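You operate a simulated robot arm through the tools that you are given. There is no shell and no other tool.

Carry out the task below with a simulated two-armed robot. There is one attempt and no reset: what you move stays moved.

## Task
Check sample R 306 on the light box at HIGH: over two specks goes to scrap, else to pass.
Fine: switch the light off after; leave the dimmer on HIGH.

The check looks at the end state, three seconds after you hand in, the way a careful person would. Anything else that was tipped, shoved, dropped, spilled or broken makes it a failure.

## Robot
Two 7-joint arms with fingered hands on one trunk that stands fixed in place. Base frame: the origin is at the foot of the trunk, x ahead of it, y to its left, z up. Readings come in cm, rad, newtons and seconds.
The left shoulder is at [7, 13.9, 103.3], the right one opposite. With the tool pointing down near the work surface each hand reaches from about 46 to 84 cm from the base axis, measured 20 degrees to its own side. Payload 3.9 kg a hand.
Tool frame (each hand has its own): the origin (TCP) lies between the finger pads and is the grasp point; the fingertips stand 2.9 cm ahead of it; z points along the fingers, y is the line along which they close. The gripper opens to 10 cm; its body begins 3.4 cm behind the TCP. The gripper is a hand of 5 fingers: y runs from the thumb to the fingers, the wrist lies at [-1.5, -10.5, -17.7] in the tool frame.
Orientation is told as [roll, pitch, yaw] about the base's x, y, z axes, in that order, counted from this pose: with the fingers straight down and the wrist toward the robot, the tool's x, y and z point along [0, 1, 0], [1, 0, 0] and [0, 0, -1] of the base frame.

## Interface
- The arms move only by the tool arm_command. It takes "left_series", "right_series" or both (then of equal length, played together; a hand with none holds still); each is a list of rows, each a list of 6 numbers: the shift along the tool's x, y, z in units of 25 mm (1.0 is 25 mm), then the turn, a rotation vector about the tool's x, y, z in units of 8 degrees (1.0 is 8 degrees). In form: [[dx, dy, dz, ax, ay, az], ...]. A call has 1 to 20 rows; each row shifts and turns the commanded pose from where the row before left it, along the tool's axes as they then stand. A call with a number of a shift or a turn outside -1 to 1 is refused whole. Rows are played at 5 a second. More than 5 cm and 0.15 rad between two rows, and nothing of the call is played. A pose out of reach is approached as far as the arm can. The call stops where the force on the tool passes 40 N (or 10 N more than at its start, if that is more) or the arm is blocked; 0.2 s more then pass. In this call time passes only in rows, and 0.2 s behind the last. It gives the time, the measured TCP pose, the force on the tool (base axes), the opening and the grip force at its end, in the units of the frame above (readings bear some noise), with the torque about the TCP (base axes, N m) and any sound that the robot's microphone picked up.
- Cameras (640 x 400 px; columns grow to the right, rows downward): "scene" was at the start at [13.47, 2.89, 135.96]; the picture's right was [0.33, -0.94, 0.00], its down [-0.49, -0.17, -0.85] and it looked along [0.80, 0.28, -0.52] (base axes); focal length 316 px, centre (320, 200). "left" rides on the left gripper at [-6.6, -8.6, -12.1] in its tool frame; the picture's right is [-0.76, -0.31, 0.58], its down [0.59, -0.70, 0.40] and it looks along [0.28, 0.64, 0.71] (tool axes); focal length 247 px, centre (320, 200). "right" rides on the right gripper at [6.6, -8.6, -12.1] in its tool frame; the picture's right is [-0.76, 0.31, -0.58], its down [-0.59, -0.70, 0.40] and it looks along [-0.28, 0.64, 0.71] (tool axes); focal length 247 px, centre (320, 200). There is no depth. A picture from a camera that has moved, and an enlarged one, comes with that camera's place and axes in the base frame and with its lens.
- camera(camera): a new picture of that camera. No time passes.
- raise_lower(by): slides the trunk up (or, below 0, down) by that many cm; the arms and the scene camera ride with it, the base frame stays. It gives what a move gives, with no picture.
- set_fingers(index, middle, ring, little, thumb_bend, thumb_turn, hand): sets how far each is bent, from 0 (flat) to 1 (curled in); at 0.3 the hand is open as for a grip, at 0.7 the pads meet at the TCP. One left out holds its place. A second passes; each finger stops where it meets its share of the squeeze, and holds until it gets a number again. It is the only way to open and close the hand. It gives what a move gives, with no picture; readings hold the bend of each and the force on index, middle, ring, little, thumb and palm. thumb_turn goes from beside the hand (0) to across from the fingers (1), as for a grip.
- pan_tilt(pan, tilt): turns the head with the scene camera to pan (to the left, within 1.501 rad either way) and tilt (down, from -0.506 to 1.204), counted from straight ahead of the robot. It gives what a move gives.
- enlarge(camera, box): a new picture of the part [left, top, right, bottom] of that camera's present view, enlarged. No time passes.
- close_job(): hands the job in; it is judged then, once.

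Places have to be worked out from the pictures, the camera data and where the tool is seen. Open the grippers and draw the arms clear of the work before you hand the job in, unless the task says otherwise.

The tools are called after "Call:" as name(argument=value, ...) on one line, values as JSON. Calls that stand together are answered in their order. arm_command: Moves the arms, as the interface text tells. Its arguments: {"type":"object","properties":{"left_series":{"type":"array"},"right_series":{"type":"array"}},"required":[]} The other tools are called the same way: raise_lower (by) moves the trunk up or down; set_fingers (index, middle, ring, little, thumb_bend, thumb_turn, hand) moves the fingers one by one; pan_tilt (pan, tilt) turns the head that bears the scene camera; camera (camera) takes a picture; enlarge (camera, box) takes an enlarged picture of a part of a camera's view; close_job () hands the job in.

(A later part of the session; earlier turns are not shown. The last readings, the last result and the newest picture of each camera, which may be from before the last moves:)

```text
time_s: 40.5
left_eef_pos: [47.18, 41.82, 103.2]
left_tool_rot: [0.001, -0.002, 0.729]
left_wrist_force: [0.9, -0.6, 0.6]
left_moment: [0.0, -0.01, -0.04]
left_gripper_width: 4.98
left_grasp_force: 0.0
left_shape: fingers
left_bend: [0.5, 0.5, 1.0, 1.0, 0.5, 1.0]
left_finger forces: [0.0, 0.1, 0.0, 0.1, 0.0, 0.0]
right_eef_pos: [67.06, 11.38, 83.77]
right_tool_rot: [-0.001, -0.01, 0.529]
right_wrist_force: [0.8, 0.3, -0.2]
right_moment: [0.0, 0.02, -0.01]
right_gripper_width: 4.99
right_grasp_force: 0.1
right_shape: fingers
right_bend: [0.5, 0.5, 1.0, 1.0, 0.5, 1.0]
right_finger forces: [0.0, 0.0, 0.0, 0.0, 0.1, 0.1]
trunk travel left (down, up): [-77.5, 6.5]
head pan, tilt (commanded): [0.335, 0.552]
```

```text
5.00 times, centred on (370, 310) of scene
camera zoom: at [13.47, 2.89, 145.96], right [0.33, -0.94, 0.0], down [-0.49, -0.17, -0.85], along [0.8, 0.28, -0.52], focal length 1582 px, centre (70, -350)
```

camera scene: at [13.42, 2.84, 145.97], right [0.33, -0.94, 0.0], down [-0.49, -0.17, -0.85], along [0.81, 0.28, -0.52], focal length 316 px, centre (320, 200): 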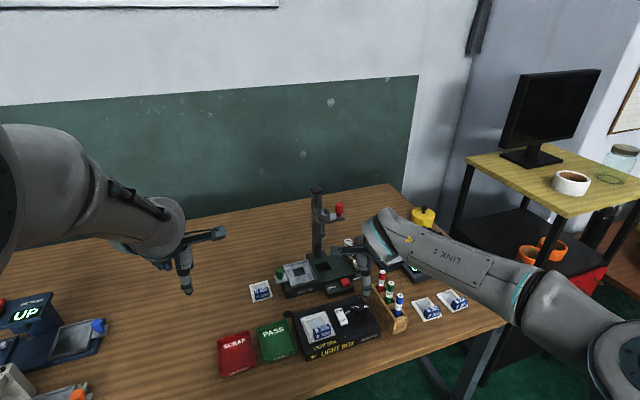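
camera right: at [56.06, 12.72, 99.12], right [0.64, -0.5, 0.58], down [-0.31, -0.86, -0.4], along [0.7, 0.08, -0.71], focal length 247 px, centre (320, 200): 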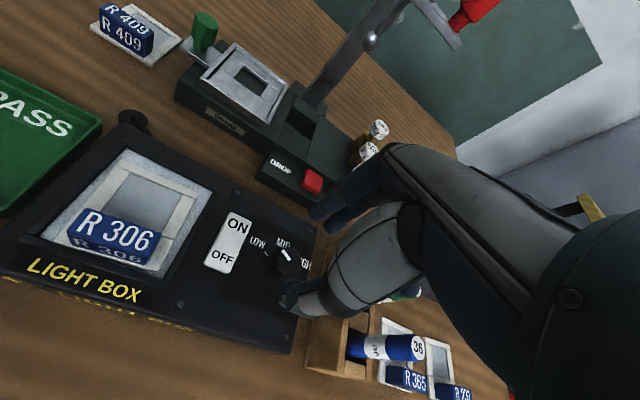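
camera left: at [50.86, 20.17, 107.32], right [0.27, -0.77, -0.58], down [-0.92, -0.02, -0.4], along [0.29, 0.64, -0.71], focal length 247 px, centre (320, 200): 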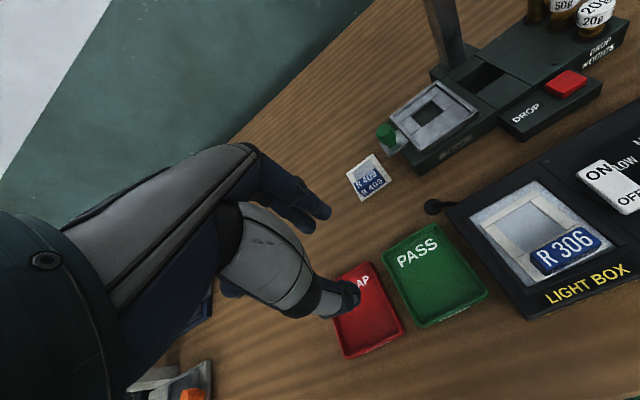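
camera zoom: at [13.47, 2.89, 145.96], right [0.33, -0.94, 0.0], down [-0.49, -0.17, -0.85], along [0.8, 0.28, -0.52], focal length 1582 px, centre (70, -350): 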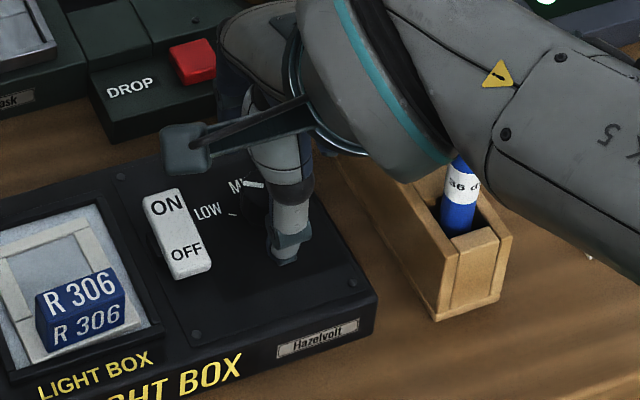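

No contact yet, but the vial rack is close to the hand's right side (I now put vial tops at z≈88, ~7 cm from the knob). I look from the other cameras to check the clearance.

Call:
camera(camera="left")

Call:
camera(camera="scene")

Call:
enlarge(camera="right", box=[340, 250, 480, 370])

```text
taken
camera left: at [45.07, 31.13, 115.21], right [0.28, -0.77, -0.58], down [-0.92, -0.03, -0.4], along [0.29, 0.64, -0.71], focal length 247 px, centre (320, 200)
```

left: 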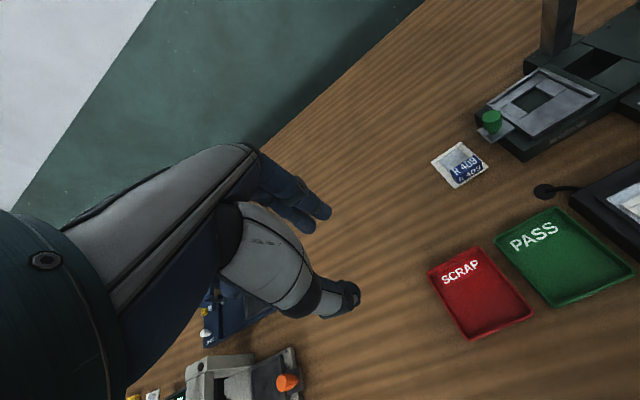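

```text
taken
camera scene: at [13.47, 2.89, 145.96], right [0.33, -0.94, 0.0], down [-0.49, -0.17, -0.85], along [0.8, 0.28, -0.52], focal length 316 px, centre (320, 200)
```

scene: 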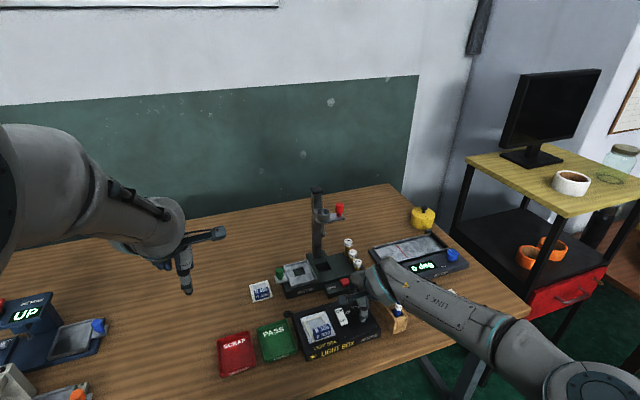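

```text
3.33 times, centred on (410, 310) of right
camera zoom: at [56.14, 12.77, 95.85], right [0.64, -0.5, 0.58], down [-0.31, -0.86, -0.4], along [0.7, 0.08, -0.71], focal length 823 px, centre (20, -167)
```

zoom: 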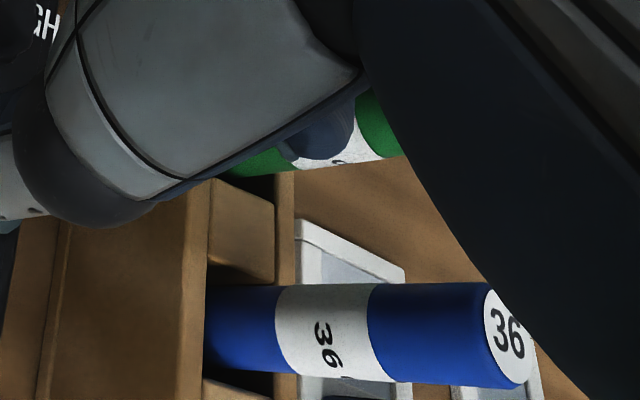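

The clearance to the vials on the hand's little-finger side is under 1 cm, too tight for twisting. I'll retreat the right hand straight up and back and use the left hand (thumb/index side toward the rack) for the knob instead.

Call:
arm_command(right_series=[[0, 0, -0.5, 0, 0, 0], [0, 0, -0.8, 0, 0, 0], [0, 0, -0.9, 0, 0, 0], [0, 0, -0.9, 0, 0, 0], [0, 0, -0.9, 0, 0, 0], [0, 0, -0.9, 0, 0, 0], [0, 0, 0, 0, 0, 0]])

Call:
enlarge(camera="right", box=[150, 150, 450, 370])

Call:
enlarge(camera="scene", box=[310, 240, 440, 340])

```text
time_s: 42.1
left_eef_pos: [47.13, 41.85, 103.1]
left_tool_rot: [0.004, -0.002, 0.73]
left_wrist_force: [0.6, 0.3, 0.8]
left_moment: [0.01, -0.02, -0.01]
left_gripper_width: 4.98
left_grasp_force: 0.0
left_shape: fingers
left_bend: [0.5, 0.5, 1.0, 1.0, 0.5, 1.0]
left_finger forces: [0.0, 0.0, 0.0, 0.0, 0.1, 0.0]
right_eef_pos: [66.88, 11.62, 95.99]
right_tool_rot: [-0.004, -0.009, 0.53]
right_wrist_force: [-0.7, 0.3, 0.5]
right_moment: [-0.01, 0.02, 0.0]
right_gripper_width: 4.99
right_grasp_force: 0.1
right_shape: fingers
right_bend: [0.5, 0.5, 1.0, 1.0, 0.5, 1.0]
right_finger forces: [0.1, 0.1, 0.1, 0.0, 0.1, 0.0]
trunk travel left (down, up): [-77.5, 6.5]
head pan, tilt (commanded): [0.335, 0.552]
```

```text
1.82 times, centred on (300, 260) of right
camera zoom: at [56.05, 12.9, 107.99], right [0.64, -0.5, 0.58], down [-0.31, -0.86, -0.4], along [0.7, 0.08, -0.71], focal length 449 px, centre (356, 91)
```

zoom: 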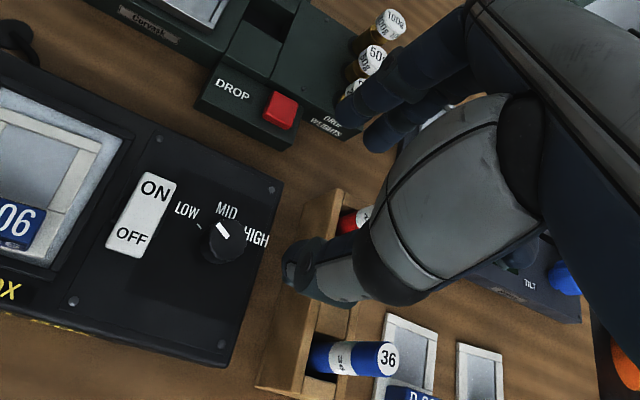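

```text
4.00 times, centred on (375, 290) of scene
camera zoom: at [13.5, 2.89, 145.96], right [0.33, -0.94, 0.0], down [-0.49, -0.17, -0.85], along [0.8, 0.28, -0.52], focal length 1266 px, centre (100, -160)
```

zoom: 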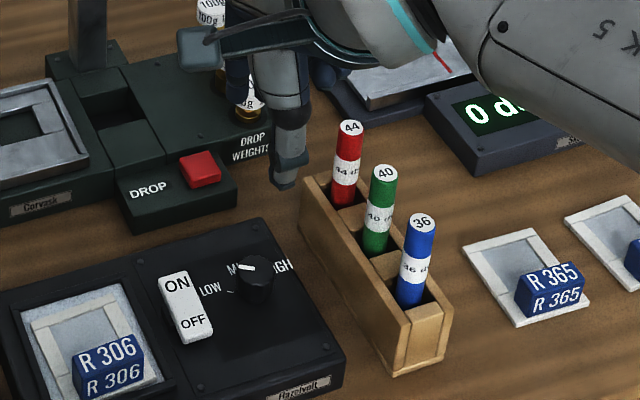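

The vials are untouched. I retreat the right hand up, back and to the right, turning it to a natural yaw.

Call:
arm_command(right_series=[[-0.38, -0.82, -0.8, 0, 0, 0], [-0.38, -0.82, -0.8, 0, 0, 0], [-0.38, -0.82, -0.8, 0, 0, 0], [-0.38, -0.82, -0.8, 0, 0, 0], [-0.38, -0.82, -0.8, 0, 0, 0], [-0.38, -0.82, -0.8, 0, 0, 0], [-0.38, -0.82, -0.6, 0, 0, 0], [0, 0, 0, 0, 0, 1], [0, 0, 0, 0, 0, 1], [0, 0, 0, 0, 0, 1], [0, 0, 0, 0, 0, 1], [0, 0, 0, 0, 0, 1], [-0.9, 0, 0, 0, 0, 0], [-0.9, 0, 0, 0, 0, 0], [-0.9, 0, 0, 0, 0, 0], [-0.9, 0, 0, 0, 0, 0], [-0.9, 0, 0, 0, 0, 0], [-0.9, 0, 0, 0, 0, 0]])

```text
time_s: 45.9
left_eef_pos: [47.07, 41.69, 103.24]
left_tool_rot: [0.006, -0.002, 0.728]
left_wrist_force: [-0.4, 0.2, -0.7]
left_moment: [0.03, 0.01, 0.01]
left_gripper_width: 4.97
left_grasp_force: 0.0
left_shape: fingers
left_bend: [0.5, 0.5, 1.0, 1.0, 0.5, 1.0]
left_finger forces: [0.1, 0.0, 0.0, 0.0, 0.1, 0.1]
right_eef_pos: [55.33, -14.83, 109.64]
right_tool_rot: [0.005, -0.009, -0.17]
right_wrist_force: [0.8, -0.6, 0.7]
right_moment: [-0.03, -0.02, 0.01]
right_gripper_width: 4.99
right_grasp_force: 0.0
right_shape: fingers
right_bend: [0.5, 0.5, 1.0, 1.0, 0.5, 1.0]
right_finger forces: [0.0, 0.0, 0.1, 0.0, 0.0, 0.0]
trunk travel left (down, up): [-77.5, 6.5]
head pan, tilt (commanded): [0.335, 0.552]
```

The right hand is clear. I now bring the left hand over the knob at z≈95.

Call:
arm_command(left_series=[[-0.897, -0.1325, 0.2, 0, 0, 0], [-0.897, -0.1325, 0.2, 0, 0, 0], [-0.897, -0.1325, 0.2, 0, 0, 0], [-0.897, -0.1325, 0.2, 0, 0, 0], [-0.897, -0.1325, 0.2, 0, 0, 0], [-0.897, -0.1325, 0.2, 0, 0, 0], [-0.897, -0.1325, 0.2, 0, 0, 0], [-0.897, -0.1325, 0.2, 0, 0, 0], [-0.897, -0.1325, 0.2, 0, 0, 0], [-0.897, -0.1325, 0.2, 0, 0, 0], [-0.897, -0.1325, 0.2, 0, 0, 0], [-0.897, -0.1325, 0.2, 0, 0, 0], [-0.897, -0.1325, 0.2, 0, 0, 0], [-0.897, -0.1325, 0.2, 0, 0, 0], [-0.897, -0.1325, 0.2, 0, 0, 0], [-0.897, -0.1325, 0.2, 0, 0, 0], [0, 0, 0, 0, 0, 0]])

Call:
camera(camera="scene")

Call:
camera(camera="left")

```text
time_s: 49.5
left_eef_pos: [67.27, 12.55, 95.16]
left_tool_rot: [-0.016, 0.015, 0.754]
left_wrist_force: [-0.4, 0.7, 0.7]
left_moment: [0.0, 0.01, 0.03]
left_gripper_width: 4.98
left_grasp_force: 0.0
left_shape: fingers
left_bend: [0.5, 0.5, 1.0, 1.0, 0.5, 1.0]
left_finger forces: [0.0, 0.1, 0.0, 0.0, 0.0, 0.0]
right_eef_pos: [55.32, -14.64, 109.59]
right_tool_rot: [0.004, -0.009, -0.168]
right_wrist_force: [0.0, 0.0, 0.8]
right_moment: [-0.01, 0.03, 0.02]
right_gripper_width: 5.0
right_grasp_force: 0.0
right_shape: fingers
right_bend: [0.5, 0.5, 1.0, 1.0, 0.5, 1.0]
right_finger forces: [0.0, 0.1, 0.0, 0.0, 0.0, 0.0]
trunk travel left (down, up): [-77.5, 6.5]
head pan, tilt (commanded): [0.335, 0.552]
```

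```text
taken
camera scene: at [13.43, 2.92, 145.96], right [0.33, -0.94, 0.0], down [-0.49, -0.17, -0.85], along [0.81, 0.28, -0.52], focal length 316 px, centre (320, 200)
```

scene: 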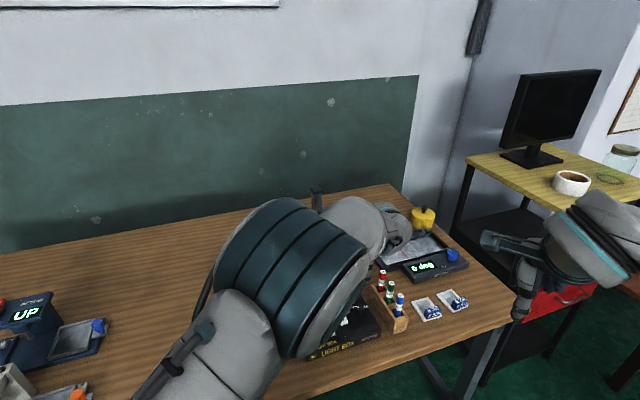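

```text
taken
camera left: at [65.51, 2.2, 107.55], right [0.29, -0.77, -0.56], down [-0.92, -0.06, -0.4], along [0.27, 0.63, -0.73], focal length 247 px, centre (320, 200)
```

left: 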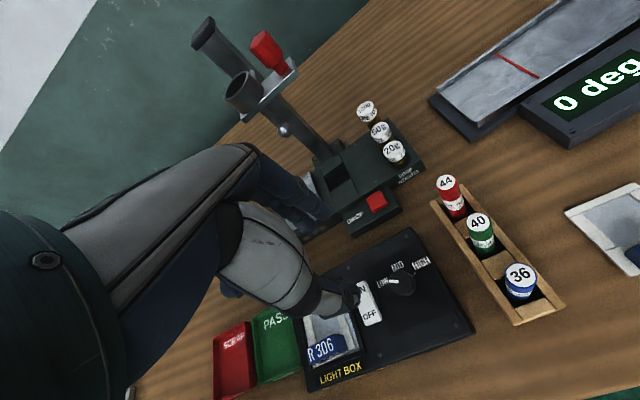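

The left arm prefers a larger yaw here. I test by rotating it +32° to see how far it tracks.

Call:
arm_command(left_series=[[0, 0, 0, 0, 0, -1], [0, 0, 0, 0, 0, -1], [0, 0, 0, 0, 0, -1], [0, 0, 0, 0, 0, -1], [0, 0, 0, 0, 0, 0], [0, 0, 0, 0, 0, 0]])

```text
time_s: 50.9
left_eef_pos: [67.11, 11.67, 95.02]
left_tool_rot: [0.001, -0.005, 1.29]
left_wrist_force: [-0.5, 0.0, -0.2]
left_moment: [0.0, -0.03, 0.01]
left_gripper_width: 4.98
left_grasp_force: 0.0
left_shape: fingers
left_bend: [0.5, 0.5, 1.0, 1.0, 0.5, 1.0]
left_finger forces: [0.0, 0.1, 0.0, 0.0, 0.1, 0.0]
right_eef_pos: [55.5, -14.74, 109.58]
right_tool_rot: [0.005, -0.009, -0.17]
right_wrist_force: [-0.4, 0.7, 0.1]
right_moment: [0.0, 0.02, -0.02]
right_gripper_width: 5.0
right_grasp_force: 0.0
right_shape: fingers
right_bend: [0.5, 0.5, 1.0, 1.0, 0.5, 1.0]
right_finger forces: [0.0, 0.0, 0.1, 0.0, 0.1, 0.0]
trunk travel left (down, up): [-77.5, 6.5]
head pan, tilt (commanded): [0.335, 0.552]
```

It tracks perfectly at yaw 1.29. I test further up.

Call:
arm_command(left_series=[[0, 0, 0, 0, 0, -1], [0, 0, 0, 0, 0, -1], [0, 0, 0, 0, 0, -1], [0, 0, 0, 0, 0, -1], [0, 0, 0, 0, 0, 0]])

Call:
camera(camera="scene")

Call:
camera(camera="left")

Call:
camera(camera="right")

```text
time_s: 52.1
left_eef_pos: [65.31, 11.92, 95.64]
left_tool_rot: [-0.002, -0.003, 1.845]
left_wrist_force: [0.6, 0.1, -0.2]
left_moment: [0.0, -0.02, -0.03]
left_gripper_width: 4.99
left_grasp_force: 0.1
left_shape: fingers
left_bend: [0.5, 0.5, 1.0, 1.0, 0.5, 1.0]
left_finger forces: [0.0, 0.0, 0.1, 0.0, 0.0, 0.0]
left hand out of reach, approached as far as the arm can: row 3, 4
right_eef_pos: [55.55, -14.83, 109.57]
right_tool_rot: [0.003, -0.007, -0.17]
right_wrist_force: [-0.9, -0.4, 0.1]
right_moment: [-0.02, 0.01, 0.02]
right_gripper_width: 5.01
right_grasp_force: 0.0
right_shape: fingers
right_bend: [0.5, 0.5, 1.0, 1.0, 0.5, 1.0]
right_finger forces: [0.0, 0.0, 0.0, 0.0, 0.0, 0.0]
trunk travel left (down, up): [-77.5, 6.5]
head pan, tilt (commanded): [0.335, 0.552]
```

```text
taken
camera scene: at [13.5, 2.87, 145.96], right [0.33, -0.94, 0.0], down [-0.49, -0.17, -0.85], along [0.8, 0.28, -0.52], focal length 316 px, centre (320, 200)
```

scene: 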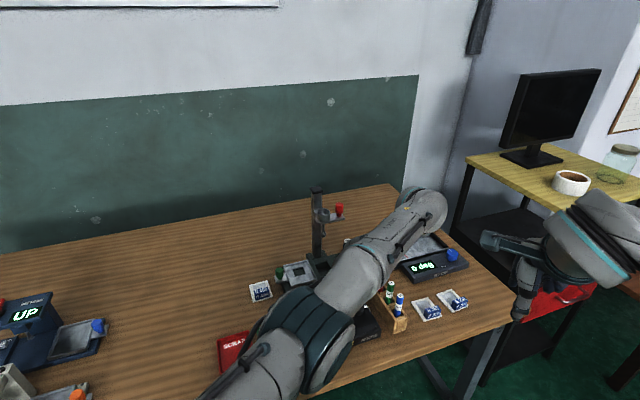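

```text
taken
camera left: at [73.92, 5.36, 107.73], right [0.81, -0.09, -0.58], down [-0.37, -0.84, -0.4], along [-0.45, 0.54, -0.71], focal length 247 px, centre (320, 200)
```

left: 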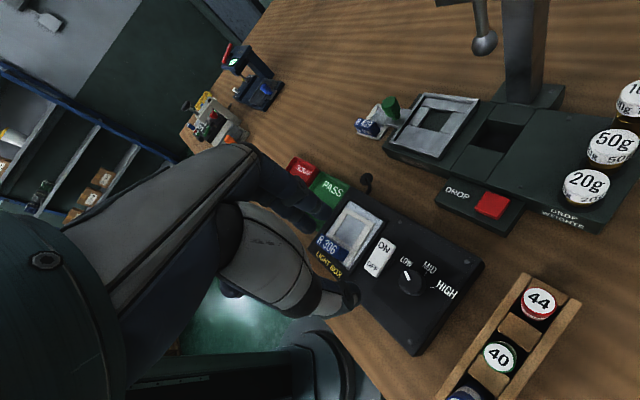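

```text
taken
camera right: at [47.99, -6.87, 121.61], right [0.17, -0.8, 0.58], down [-0.79, -0.46, -0.41], along [0.59, -0.39, -0.71], focal length 247 px, centre (320, 200)
```

right: 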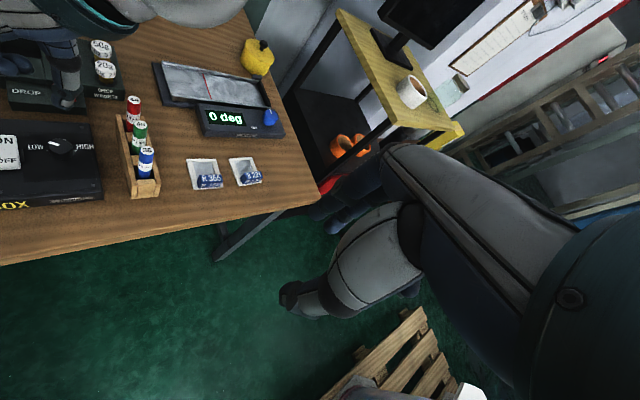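

Reachable yaw at the knob for the left hand is about 0.75–1.6. I rotate back to ≈1.36 and reposition over the knob centre with a narrower finger opening (to avoid the rocker).

Call:
set_fingers(hand="left", index=0.55, middle=0.55, thumb_bend=0.5)

Call:
arm_command(left_series=[[0, 0, 0, 0, 0, 1], [0, 0, 0, 0, 0, 1], [0, 0, 0, 0, 0, 1], [0, 0, 0, 0, 0, 0.5], [0, 0, 0, 0, 0, 0]])

```text
time_s: 53.1
left_eef_pos: [65.25, 12.04, 95.73]
left_tool_rot: [-0.001, -0.003, 1.845]
left_wrist_force: [-0.4, -0.8, 0.1]
left_moment: [-0.02, 0.0, -0.02]
left_gripper_width: 4.41
left_grasp_force: 0.1
left_shape: fingers
left_bend: [0.55, 0.55, 1.0, 1.0, 0.5, 1.0]
left_finger forces: [0.1, 0.0, 0.0, 0.1, 0.0, 0.0]
right_eef_pos: [55.48, -14.72, 109.66]
right_tool_rot: [0.002, -0.008, -0.17]
right_wrist_force: [0.3, 0.2, 0.4]
right_moment: [0.03, -0.01, 0.03]
right_gripper_width: 4.99
right_grasp_force: 0.0
right_shape: fingers
right_bend: [0.5, 0.5, 1.0, 1.0, 0.5, 1.0]
right_finger forces: [0.0, 0.0, 0.0, 0.0, 0.0, 0.1]
trunk travel left (down, up): [-77.5, 6.5]
head pan, tilt (commanded): [0.335, 0.552]
```

```text
time_s: 54.3
left_eef_pos: [65.26, 12.17, 95.55]
left_tool_rot: [0.002, -0.001, 1.359]
left_wrist_force: [0.1, -0.2, 0.5]
left_moment: [-0.01, -0.01, 0.05]
left_gripper_width: 4.4
left_grasp_force: 0.0
left_shape: fingers
left_bend: [0.55, 0.55, 1.0, 1.0, 0.5, 1.0]
left_finger forces: [0.0, 0.0, 0.0, 0.0, 0.0, 0.0]
right_eef_pos: [55.51, -14.72, 109.62]
right_tool_rot: [0.002, -0.006, -0.17]
right_wrist_force: [-0.2, 0.1, 0.4]
right_moment: [0.0, -0.02, 0.01]
right_gripper_width: 5.0
right_grasp_force: 0.1
right_shape: fingers
right_bend: [0.5, 0.5, 1.0, 1.0, 0.5, 1.0]
right_finger forces: [0.0, 0.0, 0.1, 0.0, 0.0, 0.0]
trunk travel left (down, up): [-77.5, 6.5]
head pan, tilt (commanded): [0.335, 0.552]
```

I shift onto the knob axis and descend to z≈87 for a visual check.

Call:
arm_command(left_series=[[-0.363, -0.08, 0.6, 0, 0, 0], [-0.363, -0.08, 0.7, 0, 0, 0], [0, 0, 0.7, 0, 0, 0], [0, 0, 0.7, 0, 0, 0], [0, 0, 0.7, 0, 0, 0], [0, 0, 0, 0, 0, 0]])

Call:
camera(camera="left")

Call:
enlarge(camera="left", box=[280, 180, 480, 330])

Call:
enlarge(camera="right", box=[0, 80, 170, 220])

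```text
time_s: 55.7
left_eef_pos: [66.93, 11.21, 87.02]
left_tool_rot: [0.0, -0.004, 1.357]
left_wrist_force: [0.2, -1.0, 0.3]
left_moment: [0.0, -0.02, 0.02]
left_gripper_width: 4.39
left_grasp_force: 0.0
left_shape: fingers
left_bend: [0.55, 0.55, 1.0, 1.0, 0.5, 1.0]
left_finger forces: [0.0, 0.0, 0.1, 0.1, 0.1, 0.0]
right_eef_pos: [55.51, -14.76, 109.5]
right_tool_rot: [0.002, -0.008, -0.169]
right_wrist_force: [-0.2, 0.4, 0.0]
right_moment: [0.03, 0.02, -0.02]
right_gripper_width: 5.0
right_grasp_force: 0.2
right_shape: fingers
right_bend: [0.5, 0.5, 1.0, 1.0, 0.5, 1.0]
right_finger forces: [0.0, 0.0, 0.0, 0.1, 0.0, 0.1]
trunk travel left (down, up): [-77.5, 6.5]
head pan, tilt (commanded): [0.335, 0.552]
```

```text
taken
camera left: at [71.51, 1.27, 99.13], right [0.68, -0.46, -0.58], down [-0.72, -0.56, -0.4], along [-0.14, 0.69, -0.71], focal length 247 px, centre (320, 200)
```

left: 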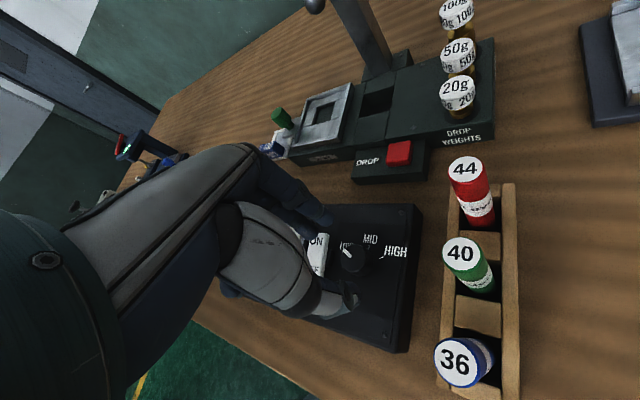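

```text
2.67 times, centred on (380, 255) of left
camera zoom: at [71.51, 1.27, 99.13], right [0.68, -0.46, -0.58], down [-0.72, -0.56, -0.4], along [-0.14, 0.69, -0.71], focal length 659 px, centre (160, 53)
```

zoom: 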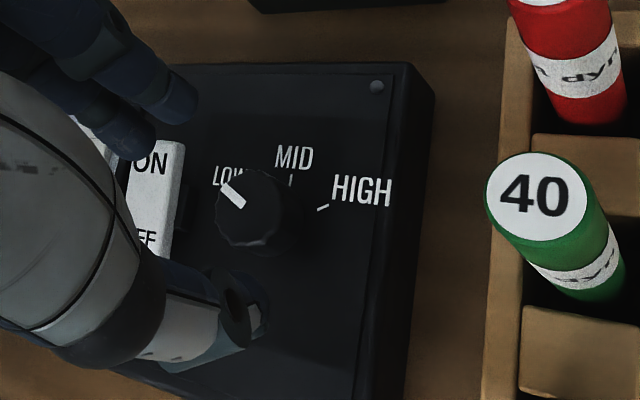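

```text
2.86 times, centred on (85, 150) of right
camera zoom: at [47.93, -6.87, 121.64], right [0.17, -0.8, 0.58], down [-0.79, -0.46, -0.41], along [0.59, -0.39, -0.71], focal length 706 px, centre (991, 343)
```

zoom: 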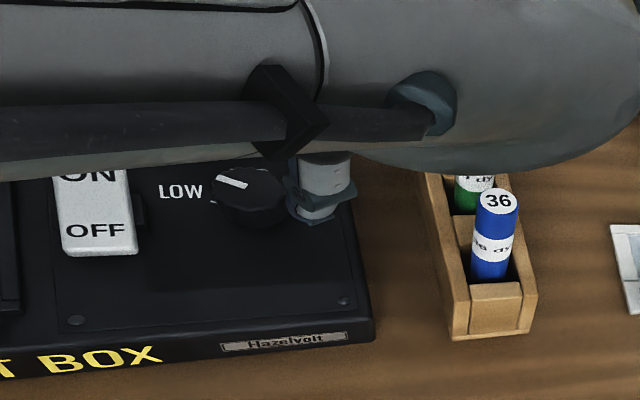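

The view is clear: the knob is about 0.3 cm to −x of the TCP, and the rocker edge is 2.75 cm from the knob, so I narrow index/middle to 0.57, shift by −0.3 cm, and descend to z≈84.

Call:
set_fingers(hand="left", index=0.56, middle=0.56, thumb_bend=0.53)

Call:
arm_command(left_series=[[-0.11, 0, 0.3, 0, 0, 0], [0, 0, 0.5, 0, 0, 0], [0, 0, 0.3, 0, 0, 0], [0, 0, 0, 0, 0, 0]])

Call:
enlarge(camera="left", box=[260, 160, 460, 310])

Call:
enlarge(camera="right", box=[0, 80, 170, 220])

```text
time_s: 56.7
left_eef_pos: [66.94, 11.15, 87.03]
left_tool_rot: [0.001, -0.004, 1.357]
left_wrist_force: [-0.7, 0.7, -0.7]
left_moment: [-0.01, 0.01, -0.01]
left_gripper_width: 3.95
left_grasp_force: 0.0
left_shape: fingers
left_bend: [0.56, 0.56, 1.0, 1.0, 0.53, 1.0]
left_finger forces: [0.0, 0.1, 0.0, 0.0, 0.0, 0.0]
right_eef_pos: [55.37, -14.8, 109.52]
right_tool_rot: [0.003, -0.01, -0.168]
right_wrist_force: [0.4, 0.0, -0.6]
right_moment: [0.04, 0.01, -0.05]
right_gripper_width: 4.98
right_grasp_force: 0.0
right_shape: fingers
right_bend: [0.5, 0.5, 1.0, 1.0, 0.5, 1.0]
right_finger forces: [0.0, 0.0, 0.0, 0.0, 0.1, 0.1]
trunk travel left (down, up): [-77.5, 6.5]
head pan, tilt (commanded): [0.335, 0.552]
```

```text
time_s: 57.7
left_eef_pos: [67.1, 11.05, 84.35]
left_tool_rot: [0.0, -0.003, 1.359]
left_wrist_force: [0.2, 0.0, -0.1]
left_moment: [0.0, 0.0, 0.0]
left_gripper_width: 3.93
left_grasp_force: 0.1
left_shape: fingers
left_bend: [0.56, 0.56, 1.0, 1.0, 0.53, 1.0]
left_finger forces: [0.1, 0.0, 0.0, 0.1, 0.0, 0.0]
right_eef_pos: [55.48, -14.69, 109.53]
right_tool_rot: [0.002, -0.009, -0.169]
right_wrist_force: [-0.6, -0.6, 0.1]
right_moment: [-0.02, -0.05, -0.03]
right_gripper_width: 4.98
right_grasp_force: 0.0
right_shape: fingers
right_bend: [0.5, 0.5, 1.0, 1.0, 0.5, 1.0]
right_finger forces: [0.0, 0.0, 0.0, 0.1, 0.1, 0.1]
trunk travel left (down, up): [-77.5, 6.5]
head pan, tilt (commanded): [0.335, 0.552]
```

```text
2.67 times, centred on (360, 235) of left
camera zoom: at [71.77, 1.31, 96.33], right [0.68, -0.46, -0.58], down [-0.72, -0.56, -0.4], along [-0.14, 0.69, -0.71], focal length 659 px, centre (213, 107)
```

zoom: 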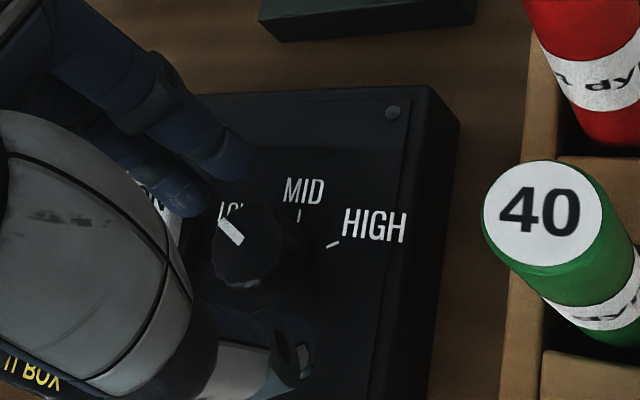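

```text
2.86 times, centred on (85, 150) of right
camera zoom: at [47.96, -6.86, 121.62], right [0.17, -0.8, 0.58], down [-0.79, -0.46, -0.41], along [0.59, -0.39, -0.71], focal length 706 px, centre (991, 343)
```

zoom: 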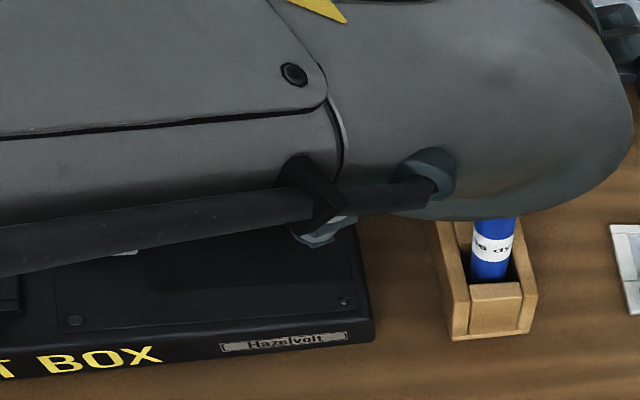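

Centred within ~0.15 cm. I lower another 8 mm in small steps and watch forces.

Call:
arm_command(left_series=[[-0.04, 0, 0.16, 0, 0, 0], [0, 0, 0.16, 0, 0, 0], [0, 0, 0, 0, 0, 0]])

Call:
enlarge(camera="left", box=[260, 160, 460, 310])

```text
time_s: 58.5
left_eef_pos: [67.3, 11.2, 83.51]
left_tool_rot: [0.0, -0.004, 1.358]
left_wrist_force: [0.6, 0.4, 0.8]
left_moment: [-0.01, 0.0, 0.0]
left_gripper_width: 3.92
left_grasp_force: 0.0
left_shape: fingers
left_bend: [0.56, 0.56, 1.0, 1.0, 0.53, 1.0]
left_finger forces: [0.0, 0.0, 0.0, 0.0, 0.0, 0.0]
right_eef_pos: [55.43, -14.83, 109.5]
right_tool_rot: [0.004, -0.009, -0.17]
right_wrist_force: [-1.4, 0.1, 0.1]
right_moment: [0.03, -0.03, 0.02]
right_gripper_width: 5.0
right_grasp_force: 0.0
right_shape: fingers
right_bend: [0.5, 0.5, 1.0, 1.0, 0.5, 1.0]
right_finger forces: [0.0, 0.1, 0.1, 0.0, 0.0, 0.0]
trunk travel left (down, up): [-77.5, 6.5]
head pan, tilt (commanded): [0.335, 0.552]
```

```text
2.67 times, centred on (360, 235) of left
camera zoom: at [71.83, 1.29, 95.58], right [0.68, -0.46, -0.58], down [-0.72, -0.56, -0.4], along [-0.14, 0.69, -0.71], focal length 659 px, centre (213, 107)
```

zoom: 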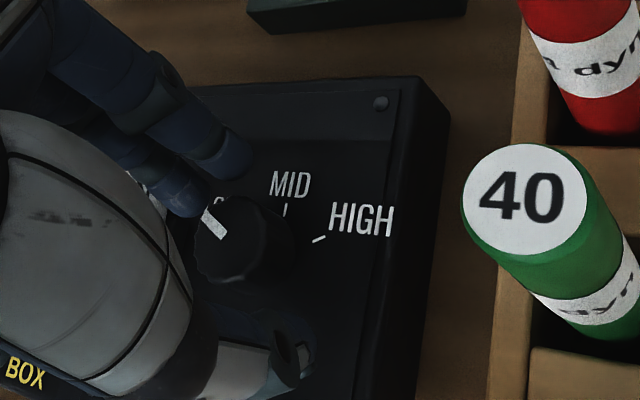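

Fingers straddle the knob with no contact. I close thumb, index and middle on it.

Call:
set_fingers(hand="left", index=0.68, middle=0.68, thumb_bend=0.68)

Call:
enlarge(camera="left", box=[260, 160, 460, 310])

```text
time_s: 59.5
left_eef_pos: [67.25, 11.17, 83.59]
left_tool_rot: [0.0, -0.003, 1.358]
left_wrist_force: [0.1, 1.9, 0.6]
left_moment: [0.06, -0.02, 0.03]
left_gripper_width: 1.8
left_grasp_force: 5.5
left_shape: fingers
left_bend: [0.64, 0.65, 1.0, 1.0, 0.65, 1.0]
left_finger forces: [3.8, 2.6, 0.0, 0.0, 3.9, 0.1]
right_eef_pos: [55.53, -14.79, 109.41]
right_tool_rot: [0.005, -0.008, -0.17]
right_wrist_force: [-1.0, 0.2, 0.3]
right_moment: [0.03, -0.01, -0.03]
right_gripper_width: 4.98
right_grasp_force: 0.0
right_shape: fingers
right_bend: [0.5, 0.5, 1.0, 1.0, 0.5, 1.0]
right_finger forces: [0.1, 0.0, 0.1, 0.0, 0.0, 0.0]
trunk travel left (down, up): [-77.5, 6.5]
head pan, tilt (commanded): [0.335, 0.552]
```

```text
2.67 times, centred on (360, 235) of left
camera zoom: at [71.85, 1.34, 95.58], right [0.67, -0.46, -0.58], down [-0.72, -0.56, -0.4], along [-0.14, 0.69, -0.71], focal length 659 px, centre (213, 107)
```

zoom: 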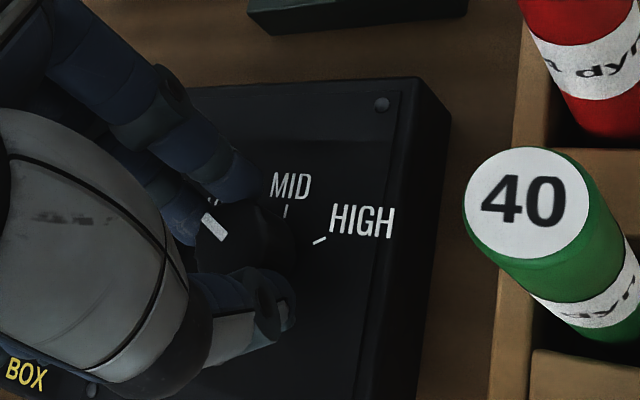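

Gripped (≈4 N each). Now I twist clockwise by 32° in 4 rows.

Call:
arm_command(left_series=[[0, 0, 0, 0, 0, 1], [0, 0, 0, 0, 0, 1], [0, 0, 0, 0, 0, 1], [0, 0, 0, 0, 0, 1]])

Call:
enlarge(camera="left", box=[260, 160, 460, 310])

```text
time_s: 60.5
left_eef_pos: [67.2, 11.13, 83.47]
left_tool_rot: [0.003, -0.003, 0.797]
left_wrist_force: [1.1, -0.7, 0.0]
left_moment: [0.0, 0.02, -0.02]
left_gripper_width: 1.81
left_grasp_force: 4.8
left_shape: fingers
left_bend: [0.64, 0.65, 1.0, 1.0, 0.64, 1.0]
left_finger forces: [3.0, 2.2, 0.0, 0.0, 4.8, 0.0]
right_eef_pos: [55.45, -14.85, 109.53]
right_tool_rot: [0.002, -0.009, -0.169]
right_wrist_force: [0.9, -0.1, -0.8]
right_moment: [-0.01, 0.01, -0.03]
right_gripper_width: 4.99
right_grasp_force: 0.1
right_shape: fingers
right_bend: [0.5, 0.5, 1.0, 1.0, 0.5, 1.0]
right_finger forces: [0.0, 0.0, 0.2, 0.0, 0.1, 0.0]
trunk travel left (down, up): [-77.5, 6.5]
head pan, tilt (commanded): [0.335, 0.552]
```

```text
2.67 times, centred on (360, 235) of left
camera zoom: at [65.95, 0.34, 95.6], right [0.33, -0.75, -0.58], down [-0.91, -0.09, -0.4], along [0.25, 0.66, -0.71], focal length 659 px, centre (213, 107)
```

zoom: 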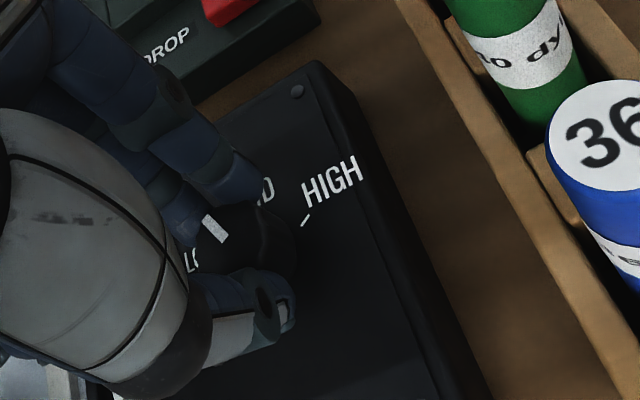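

The knob turned with the hand. The arm still tracks well, so I continue 16° more.

Call:
arm_command(left_series=[[0, 0, 0, 0, 0, 1], [0, 0, 0, 0, 0, 1]])

Call:
enlarge(camera="left", box=[260, 160, 460, 310])

```text
time_s: 61.1
left_eef_pos: [67.24, 11.06, 83.56]
left_tool_rot: [0.004, -0.002, 0.516]
left_wrist_force: [0.0, -0.2, -1.9]
left_moment: [0.03, 0.03, 0.0]
left_gripper_width: 1.81
left_grasp_force: 5.5
left_shape: fingers
left_bend: [0.65, 0.66, 1.0, 1.0, 0.64, 1.0]
left_finger forces: [2.7, 2.2, 0.1, 0.1, 5.0, 0.1]
right_eef_pos: [55.51, -14.87, 109.51]
right_tool_rot: [0.003, -0.008, -0.171]
right_wrist_force: [0.4, -0.3, 0.5]
right_moment: [-0.02, 0.01, 0.02]
right_gripper_width: 4.99
right_grasp_force: 0.1
right_shape: fingers
right_bend: [0.5, 0.5, 1.0, 1.0, 0.5, 1.0]
right_finger forces: [0.0, 0.1, 0.0, 0.0, 0.0, 0.0]
trunk travel left (down, up): [-77.5, 6.5]
head pan, tilt (commanded): [0.335, 0.552]
```

```text
2.67 times, centred on (360, 235) of left
camera zoom: at [63.05, 1.07, 95.61], right [0.11, -0.81, -0.58], down [-0.9, 0.17, -0.4], along [0.42, 0.57, -0.71], focal length 659 px, centre (213, 107)
```

zoom: 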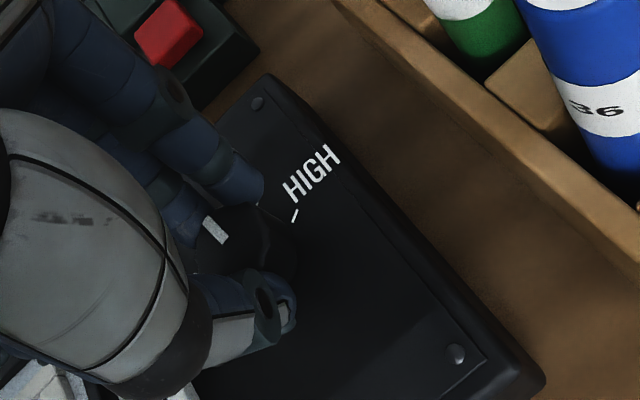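

Still tracking at yaw 0.52. I continue another 16°.

Call:
arm_command(left_series=[[0, 0, 0, 0, 0, 1], [0, 0, 0, 0, 0, 1]])

Call:
camera(camera="left")

Call:
camera(camera="scene")

Call:
camera(camera="right")

```text
time_s: 61.7
left_eef_pos: [67.31, 11.05, 83.6]
left_tool_rot: [0.004, 0.001, 0.238]
left_wrist_force: [-2.3, -0.7, -1.0]
left_moment: [-0.08, 0.03, 0.02]
left_gripper_width: 1.78
left_grasp_force: 4.8
left_shape: fingers
left_bend: [0.65, 0.66, 1.0, 1.0, 0.64, 1.0]
left_finger forces: [2.4, 1.6, 0.0, 0.0, 5.6, 0.0]
right_eef_pos: [55.37, -14.72, 109.64]
right_tool_rot: [0.002, -0.01, -0.169]
right_wrist_force: [-0.1, -0.1, -0.1]
right_moment: [-0.01, 0.01, -0.02]
right_gripper_width: 4.99
right_grasp_force: 0.2
right_shape: fingers
right_bend: [0.5, 0.5, 1.0, 1.0, 0.5, 1.0]
right_finger forces: [0.0, 0.0, 0.1, 0.1, 0.1, 0.0]
trunk travel left (down, up): [-77.5, 6.5]
head pan, tilt (commanded): [0.335, 0.552]
```

```text
taken
camera left: at [60.51, 2.65, 95.64], right [-0.12, -0.81, -0.58], down [-0.82, 0.41, -0.4], along [0.56, 0.43, -0.71], focal length 247 px, centre (320, 200)
```

left: 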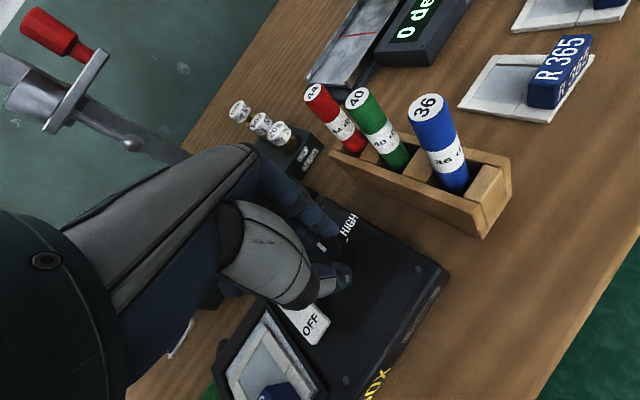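

```text
taken
camera scene: at [13.46, 2.92, 145.96], right [0.33, -0.94, 0.0], down [-0.49, -0.17, -0.85], along [0.8, 0.28, -0.52], focal length 316 px, centre (320, 200)
```

scene: 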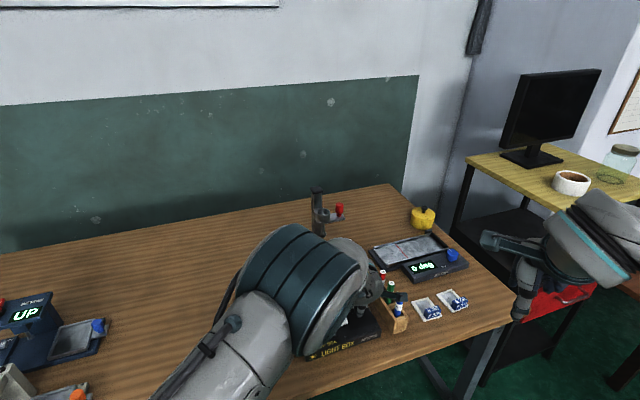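

```text
taken
camera right: at [47.96, -6.84, 121.62], right [0.17, -0.8, 0.58], down [-0.79, -0.46, -0.41], along [0.59, -0.39, -0.71], focal length 247 px, centre (320, 200)
```

right: 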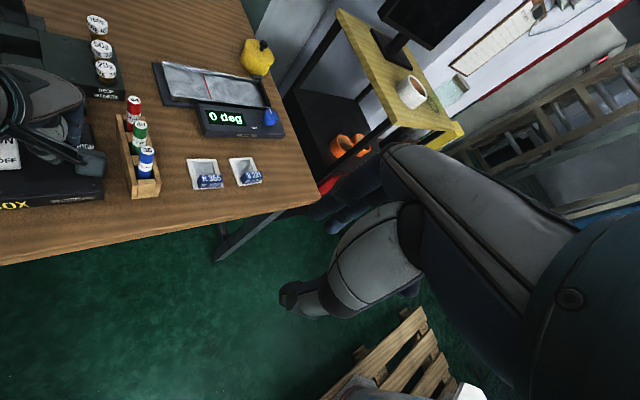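

64° turned so far. I zoom to see the pointer relative to the labels, then continue.

Call:
enlarge(camera="left", box=[270, 190, 400, 290])

Call:
arm_command(left_series=[[0, 0, 0, 0, 0, 1], [0, 0, 0, 0, 0, 1]])

Call:
enlarge(camera="left", box=[270, 190, 400, 290])

```text
4.00 times, centred on (335, 240) of left
camera zoom: at [60.51, 2.65, 95.64], right [-0.12, -0.81, -0.58], down [-0.82, 0.41, -0.4], along [0.56, 0.43, -0.71], focal length 988 px, centre (260, 40)
```

zoom: 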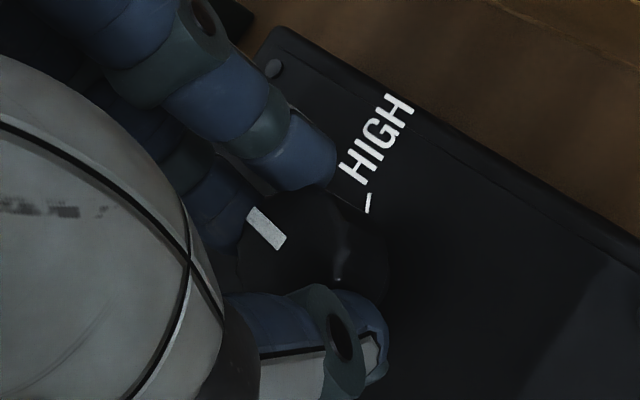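

```text
time_s: 62.3
left_eef_pos: [67.18, 11.03, 83.58]
left_tool_rot: [0.003, 0.0, -0.041]
left_wrist_force: [-2.9, -1.3, -1.9]
left_moment: [-0.04, 0.07, 0.02]
left_gripper_width: 1.82
left_grasp_force: 5.3
left_shape: fingers
left_bend: [0.65, 0.66, 1.0, 1.0, 0.64, 1.0]
left_finger forces: [2.4, 1.4, 0.1, 0.0, 5.7, 0.1]
right_eef_pos: [55.43, -14.82, 109.5]
right_tool_rot: [0.004, -0.009, -0.169]
right_wrist_force: [0.3, -0.2, 0.4]
right_moment: [-0.02, 0.0, 0.01]
right_gripper_width: 4.98
right_grasp_force: 0.1
right_shape: fingers
right_bend: [0.5, 0.5, 1.0, 1.0, 0.5, 1.0]
right_finger forces: [0.0, 0.0, 0.0, 0.0, 0.1, 0.0]
trunk travel left (down, up): [-77.5, 6.5]
head pan, tilt (commanded): [0.335, 0.552]
```

```text
4.00 times, centred on (335, 240) of left
camera zoom: at [58.46, 4.83, 95.67], right [-0.34, -0.74, -0.58], down [-0.68, 0.62, -0.4], along [0.65, 0.26, -0.71], focal length 988 px, centre (260, 40)
```

zoom: 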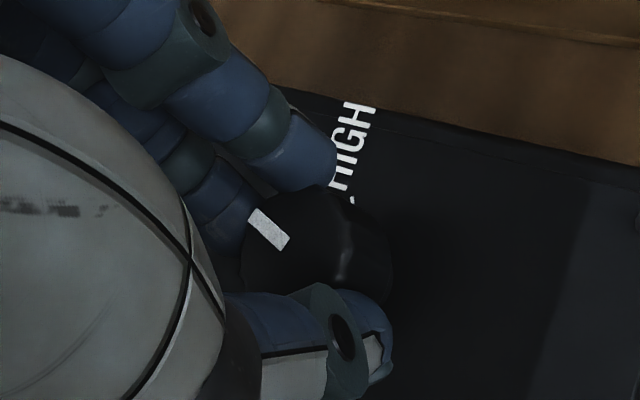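

About 80° turned; pointer is between MID and HIGH. To stay clear of the vials I release here, rise, rotate back and re-grip for the last ~45°.

Call:
set_fingers(hand="left", index=0.55, middle=0.55, thumb_bend=0.56)

Call:
arm_command(left_series=[[0, 0, -0.3, 0, 0, 0], [0, 0, -0.5, 0, 0, 0], [0, 0, -0.5, 0, 0, 0], [0, 0, -0.4, 0, 0, 0], [0, 0, 0, 0, 0, 0]])

Call:
enlarge(camera="left", box=[250, 190, 410, 310])

```text
time_s: 63.3
left_eef_pos: [67.29, 11.1, 83.66]
left_tool_rot: [0.003, 0.0, -0.038]
left_wrist_force: [-0.9, 0.0, 0.3]
left_moment: [0.01, 0.0, 0.01]
left_gripper_width: 3.59
left_grasp_force: 0.0
left_shape: fingers
left_bend: [0.55, 0.55, 1.0, 1.0, 0.56, 1.0]
left_finger forces: [0.0, 0.0, 0.0, 0.0, 0.0, 0.0]
right_eef_pos: [55.45, -14.81, 109.48]
right_tool_rot: [0.004, -0.009, -0.166]
right_wrist_force: [0.5, -0.1, -0.1]
right_moment: [0.0, 0.01, 0.01]
right_gripper_width: 5.02
right_grasp_force: 0.1
right_shape: fingers
right_bend: [0.5, 0.5, 1.0, 1.0, 0.5, 1.0]
right_finger forces: [0.1, 0.1, 0.0, 0.0, 0.0, 0.1]
trunk travel left (down, up): [-77.5, 6.5]
head pan, tilt (commanded): [0.335, 0.552]
```

```text
time_s: 64.5
left_eef_pos: [67.38, 11.03, 87.88]
left_tool_rot: [0.003, 0.0, -0.04]
left_wrist_force: [-0.3, -0.2, -0.2]
left_moment: [-0.01, 0.0, -0.03]
left_gripper_width: 3.61
left_grasp_force: 0.1
left_shape: fingers
left_bend: [0.55, 0.55, 1.0, 1.0, 0.56, 1.0]
left_finger forces: [0.1, 0.1, 0.1, 0.0, 0.0, 0.0]
right_eef_pos: [55.51, -14.78, 109.52]
right_tool_rot: [0.005, -0.008, -0.169]
right_wrist_force: [-0.6, -0.4, -0.8]
right_moment: [-0.04, -0.01, -0.02]
right_gripper_width: 5.02
right_grasp_force: 0.1
right_shape: fingers
right_bend: [0.5, 0.5, 1.0, 1.0, 0.5, 1.0]
right_finger forces: [0.0, 0.1, 0.0, 0.1, 0.0, 0.0]
trunk travel left (down, up): [-77.5, 6.5]
head pan, tilt (commanded): [0.335, 0.552]
```

```text
3.33 times, centred on (330, 250) of left
camera zoom: at [58.57, 4.79, 99.92], right [-0.34, -0.74, -0.58], down [-0.68, 0.62, -0.4], along [0.65, 0.26, -0.71], focal length 823 px, centre (287, 33)
```

zoom: 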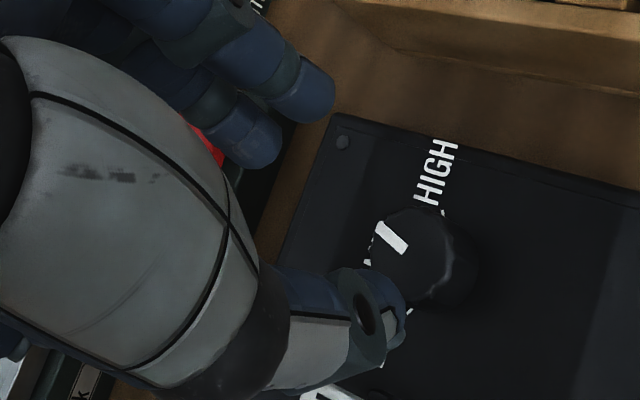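

Pointer now at about +16° from MID direction, so ~47° more is needed. I rotate back to yaw ≈1.0 above the knob and check.

Call:
arm_command(left_series=[[0, 0, 0, 0, 0, -1], [0, 0, 0, 0, 0, -1], [0, 0, 0, 0, 0, -1], [0, 0, 0, 0, 0, -1], [0, 0, 0, 0, 0, -1], [0, 0, 0, 0, 0, -1], [0, 0, 0, 0, 0, -1], [0, 0, 0, 0, 0, -0.5], [0, 0, 0, 0, 0, 0]])

Call:
enlarge(camera="left", box=[260, 180, 460, 330])

```text
time_s: 66.5
left_eef_pos: [67.34, 11.05, 87.77]
left_tool_rot: [0.001, -0.005, 1.008]
left_wrist_force: [0.2, -0.4, 0.4]
left_moment: [0.0, 0.0, -0.04]
left_gripper_width: 3.6
left_grasp_force: 0.0
left_shape: fingers
left_bend: [0.55, 0.55, 1.0, 1.0, 0.56, 1.0]
left_finger forces: [0.0, 0.1, 0.0, 0.0, 0.0, 0.0]
right_eef_pos: [55.42, -14.82, 109.54]
right_tool_rot: [0.004, -0.01, -0.171]
right_wrist_force: [-0.3, 0.0, 0.7]
right_moment: [-0.01, 0.04, 0.0]
right_gripper_width: 5.0
right_grasp_force: 0.2
right_shape: fingers
right_bend: [0.5, 0.5, 1.0, 1.0, 0.5, 1.0]
right_finger forces: [0.0, 0.0, 0.0, 0.0, 0.1, 0.0]
trunk travel left (down, up): [-77.5, 6.5]
head pan, tilt (commanded): [0.335, 0.552]
```

```text
2.67 times, centred on (360, 255) of left
camera zoom: at [68.3, 0.28, 99.88], right [0.48, -0.66, -0.58], down [-0.87, -0.28, -0.4], along [0.1, 0.7, -0.71], focal length 659 px, centre (213, 53)
```

zoom: 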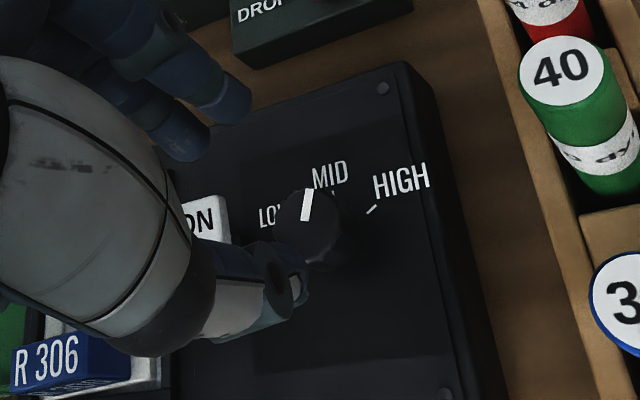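

Pointer is ~17° past MID and the knob is centred under the hand. I descend again around it, grip, and twist 48° more.

Call:
arm_command(left_series=[[0, 0, 0.5, 0, 0, 0], [0, 0, 0.5, 0, 0, 0], [0, 0, 0.4, 0, 0, 0], [0, 0, 0.3, 0, 0, 0], [0, 0, 0, 0, 0, 0]])

Call:
set_fingers(hand="left", index=0.68, middle=0.68, thumb_bend=0.68)

Call:
enlarge(camera="left", box=[260, 160, 460, 310])

```text
time_s: 67.7
left_eef_pos: [67.36, 11.28, 83.67]
left_tool_rot: [0.001, -0.003, 1.011]
left_wrist_force: [0.1, 0.3, 0.1]
left_moment: [0.01, -0.03, 0.01]
left_gripper_width: 3.6
left_grasp_force: 0.1
left_shape: fingers
left_bend: [0.55, 0.55, 1.0, 1.0, 0.56, 1.0]
left_finger forces: [0.0, 0.1, 0.0, 0.0, 0.0, 0.1]
right_eef_pos: [55.46, -14.82, 109.57]
right_tool_rot: [0.004, -0.009, -0.17]
right_wrist_force: [-0.1, -0.5, 0.6]
right_moment: [-0.01, 0.01, -0.02]
right_gripper_width: 5.0
right_grasp_force: 0.0
right_shape: fingers
right_bend: [0.5, 0.5, 1.0, 1.0, 0.5, 1.0]
right_finger forces: [0.0, 0.1, 0.0, 0.1, 0.1, 0.0]
trunk travel left (down, up): [-77.5, 6.5]
head pan, tilt (commanded): [0.335, 0.552]
```

```text
time_s: 68.7
left_eef_pos: [67.27, 11.23, 83.63]
left_tool_rot: [0.001, -0.003, 1.009]
left_wrist_force: [0.9, -0.6, -0.6]
left_moment: [-0.02, -0.02, 0.01]
left_gripper_width: 1.76
left_grasp_force: 4.2
left_shape: fingers
left_bend: [0.65, 0.65, 1.0, 1.0, 0.64, 1.0]
left_finger forces: [2.4, 2.1, 0.0, 0.1, 5.0, 0.0]
right_eef_pos: [55.36, -14.84, 109.54]
right_tool_rot: [0.003, -0.008, -0.171]
right_wrist_force: [-0.1, -0.5, -0.3]
right_moment: [-0.04, 0.01, 0.01]
right_gripper_width: 5.0
right_grasp_force: 0.0
right_shape: fingers
right_bend: [0.5, 0.5, 1.0, 1.0, 0.5, 1.0]
right_finger forces: [0.0, 0.1, 0.0, 0.0, 0.0, 0.0]
trunk travel left (down, up): [-77.5, 6.5]
head pan, tilt (commanded): [0.335, 0.552]
```

```text
2.67 times, centred on (360, 235) of left
camera zoom: at [68.33, 0.36, 95.67], right [0.48, -0.66, -0.58], down [-0.87, -0.28, -0.4], along [0.1, 0.7, -0.71], focal length 659 px, centre (213, 107)
```

zoom: 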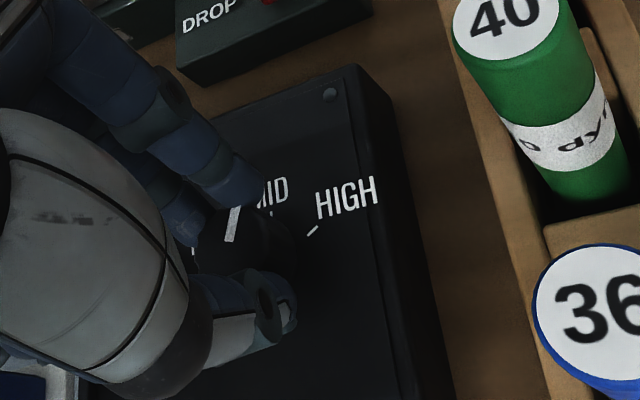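

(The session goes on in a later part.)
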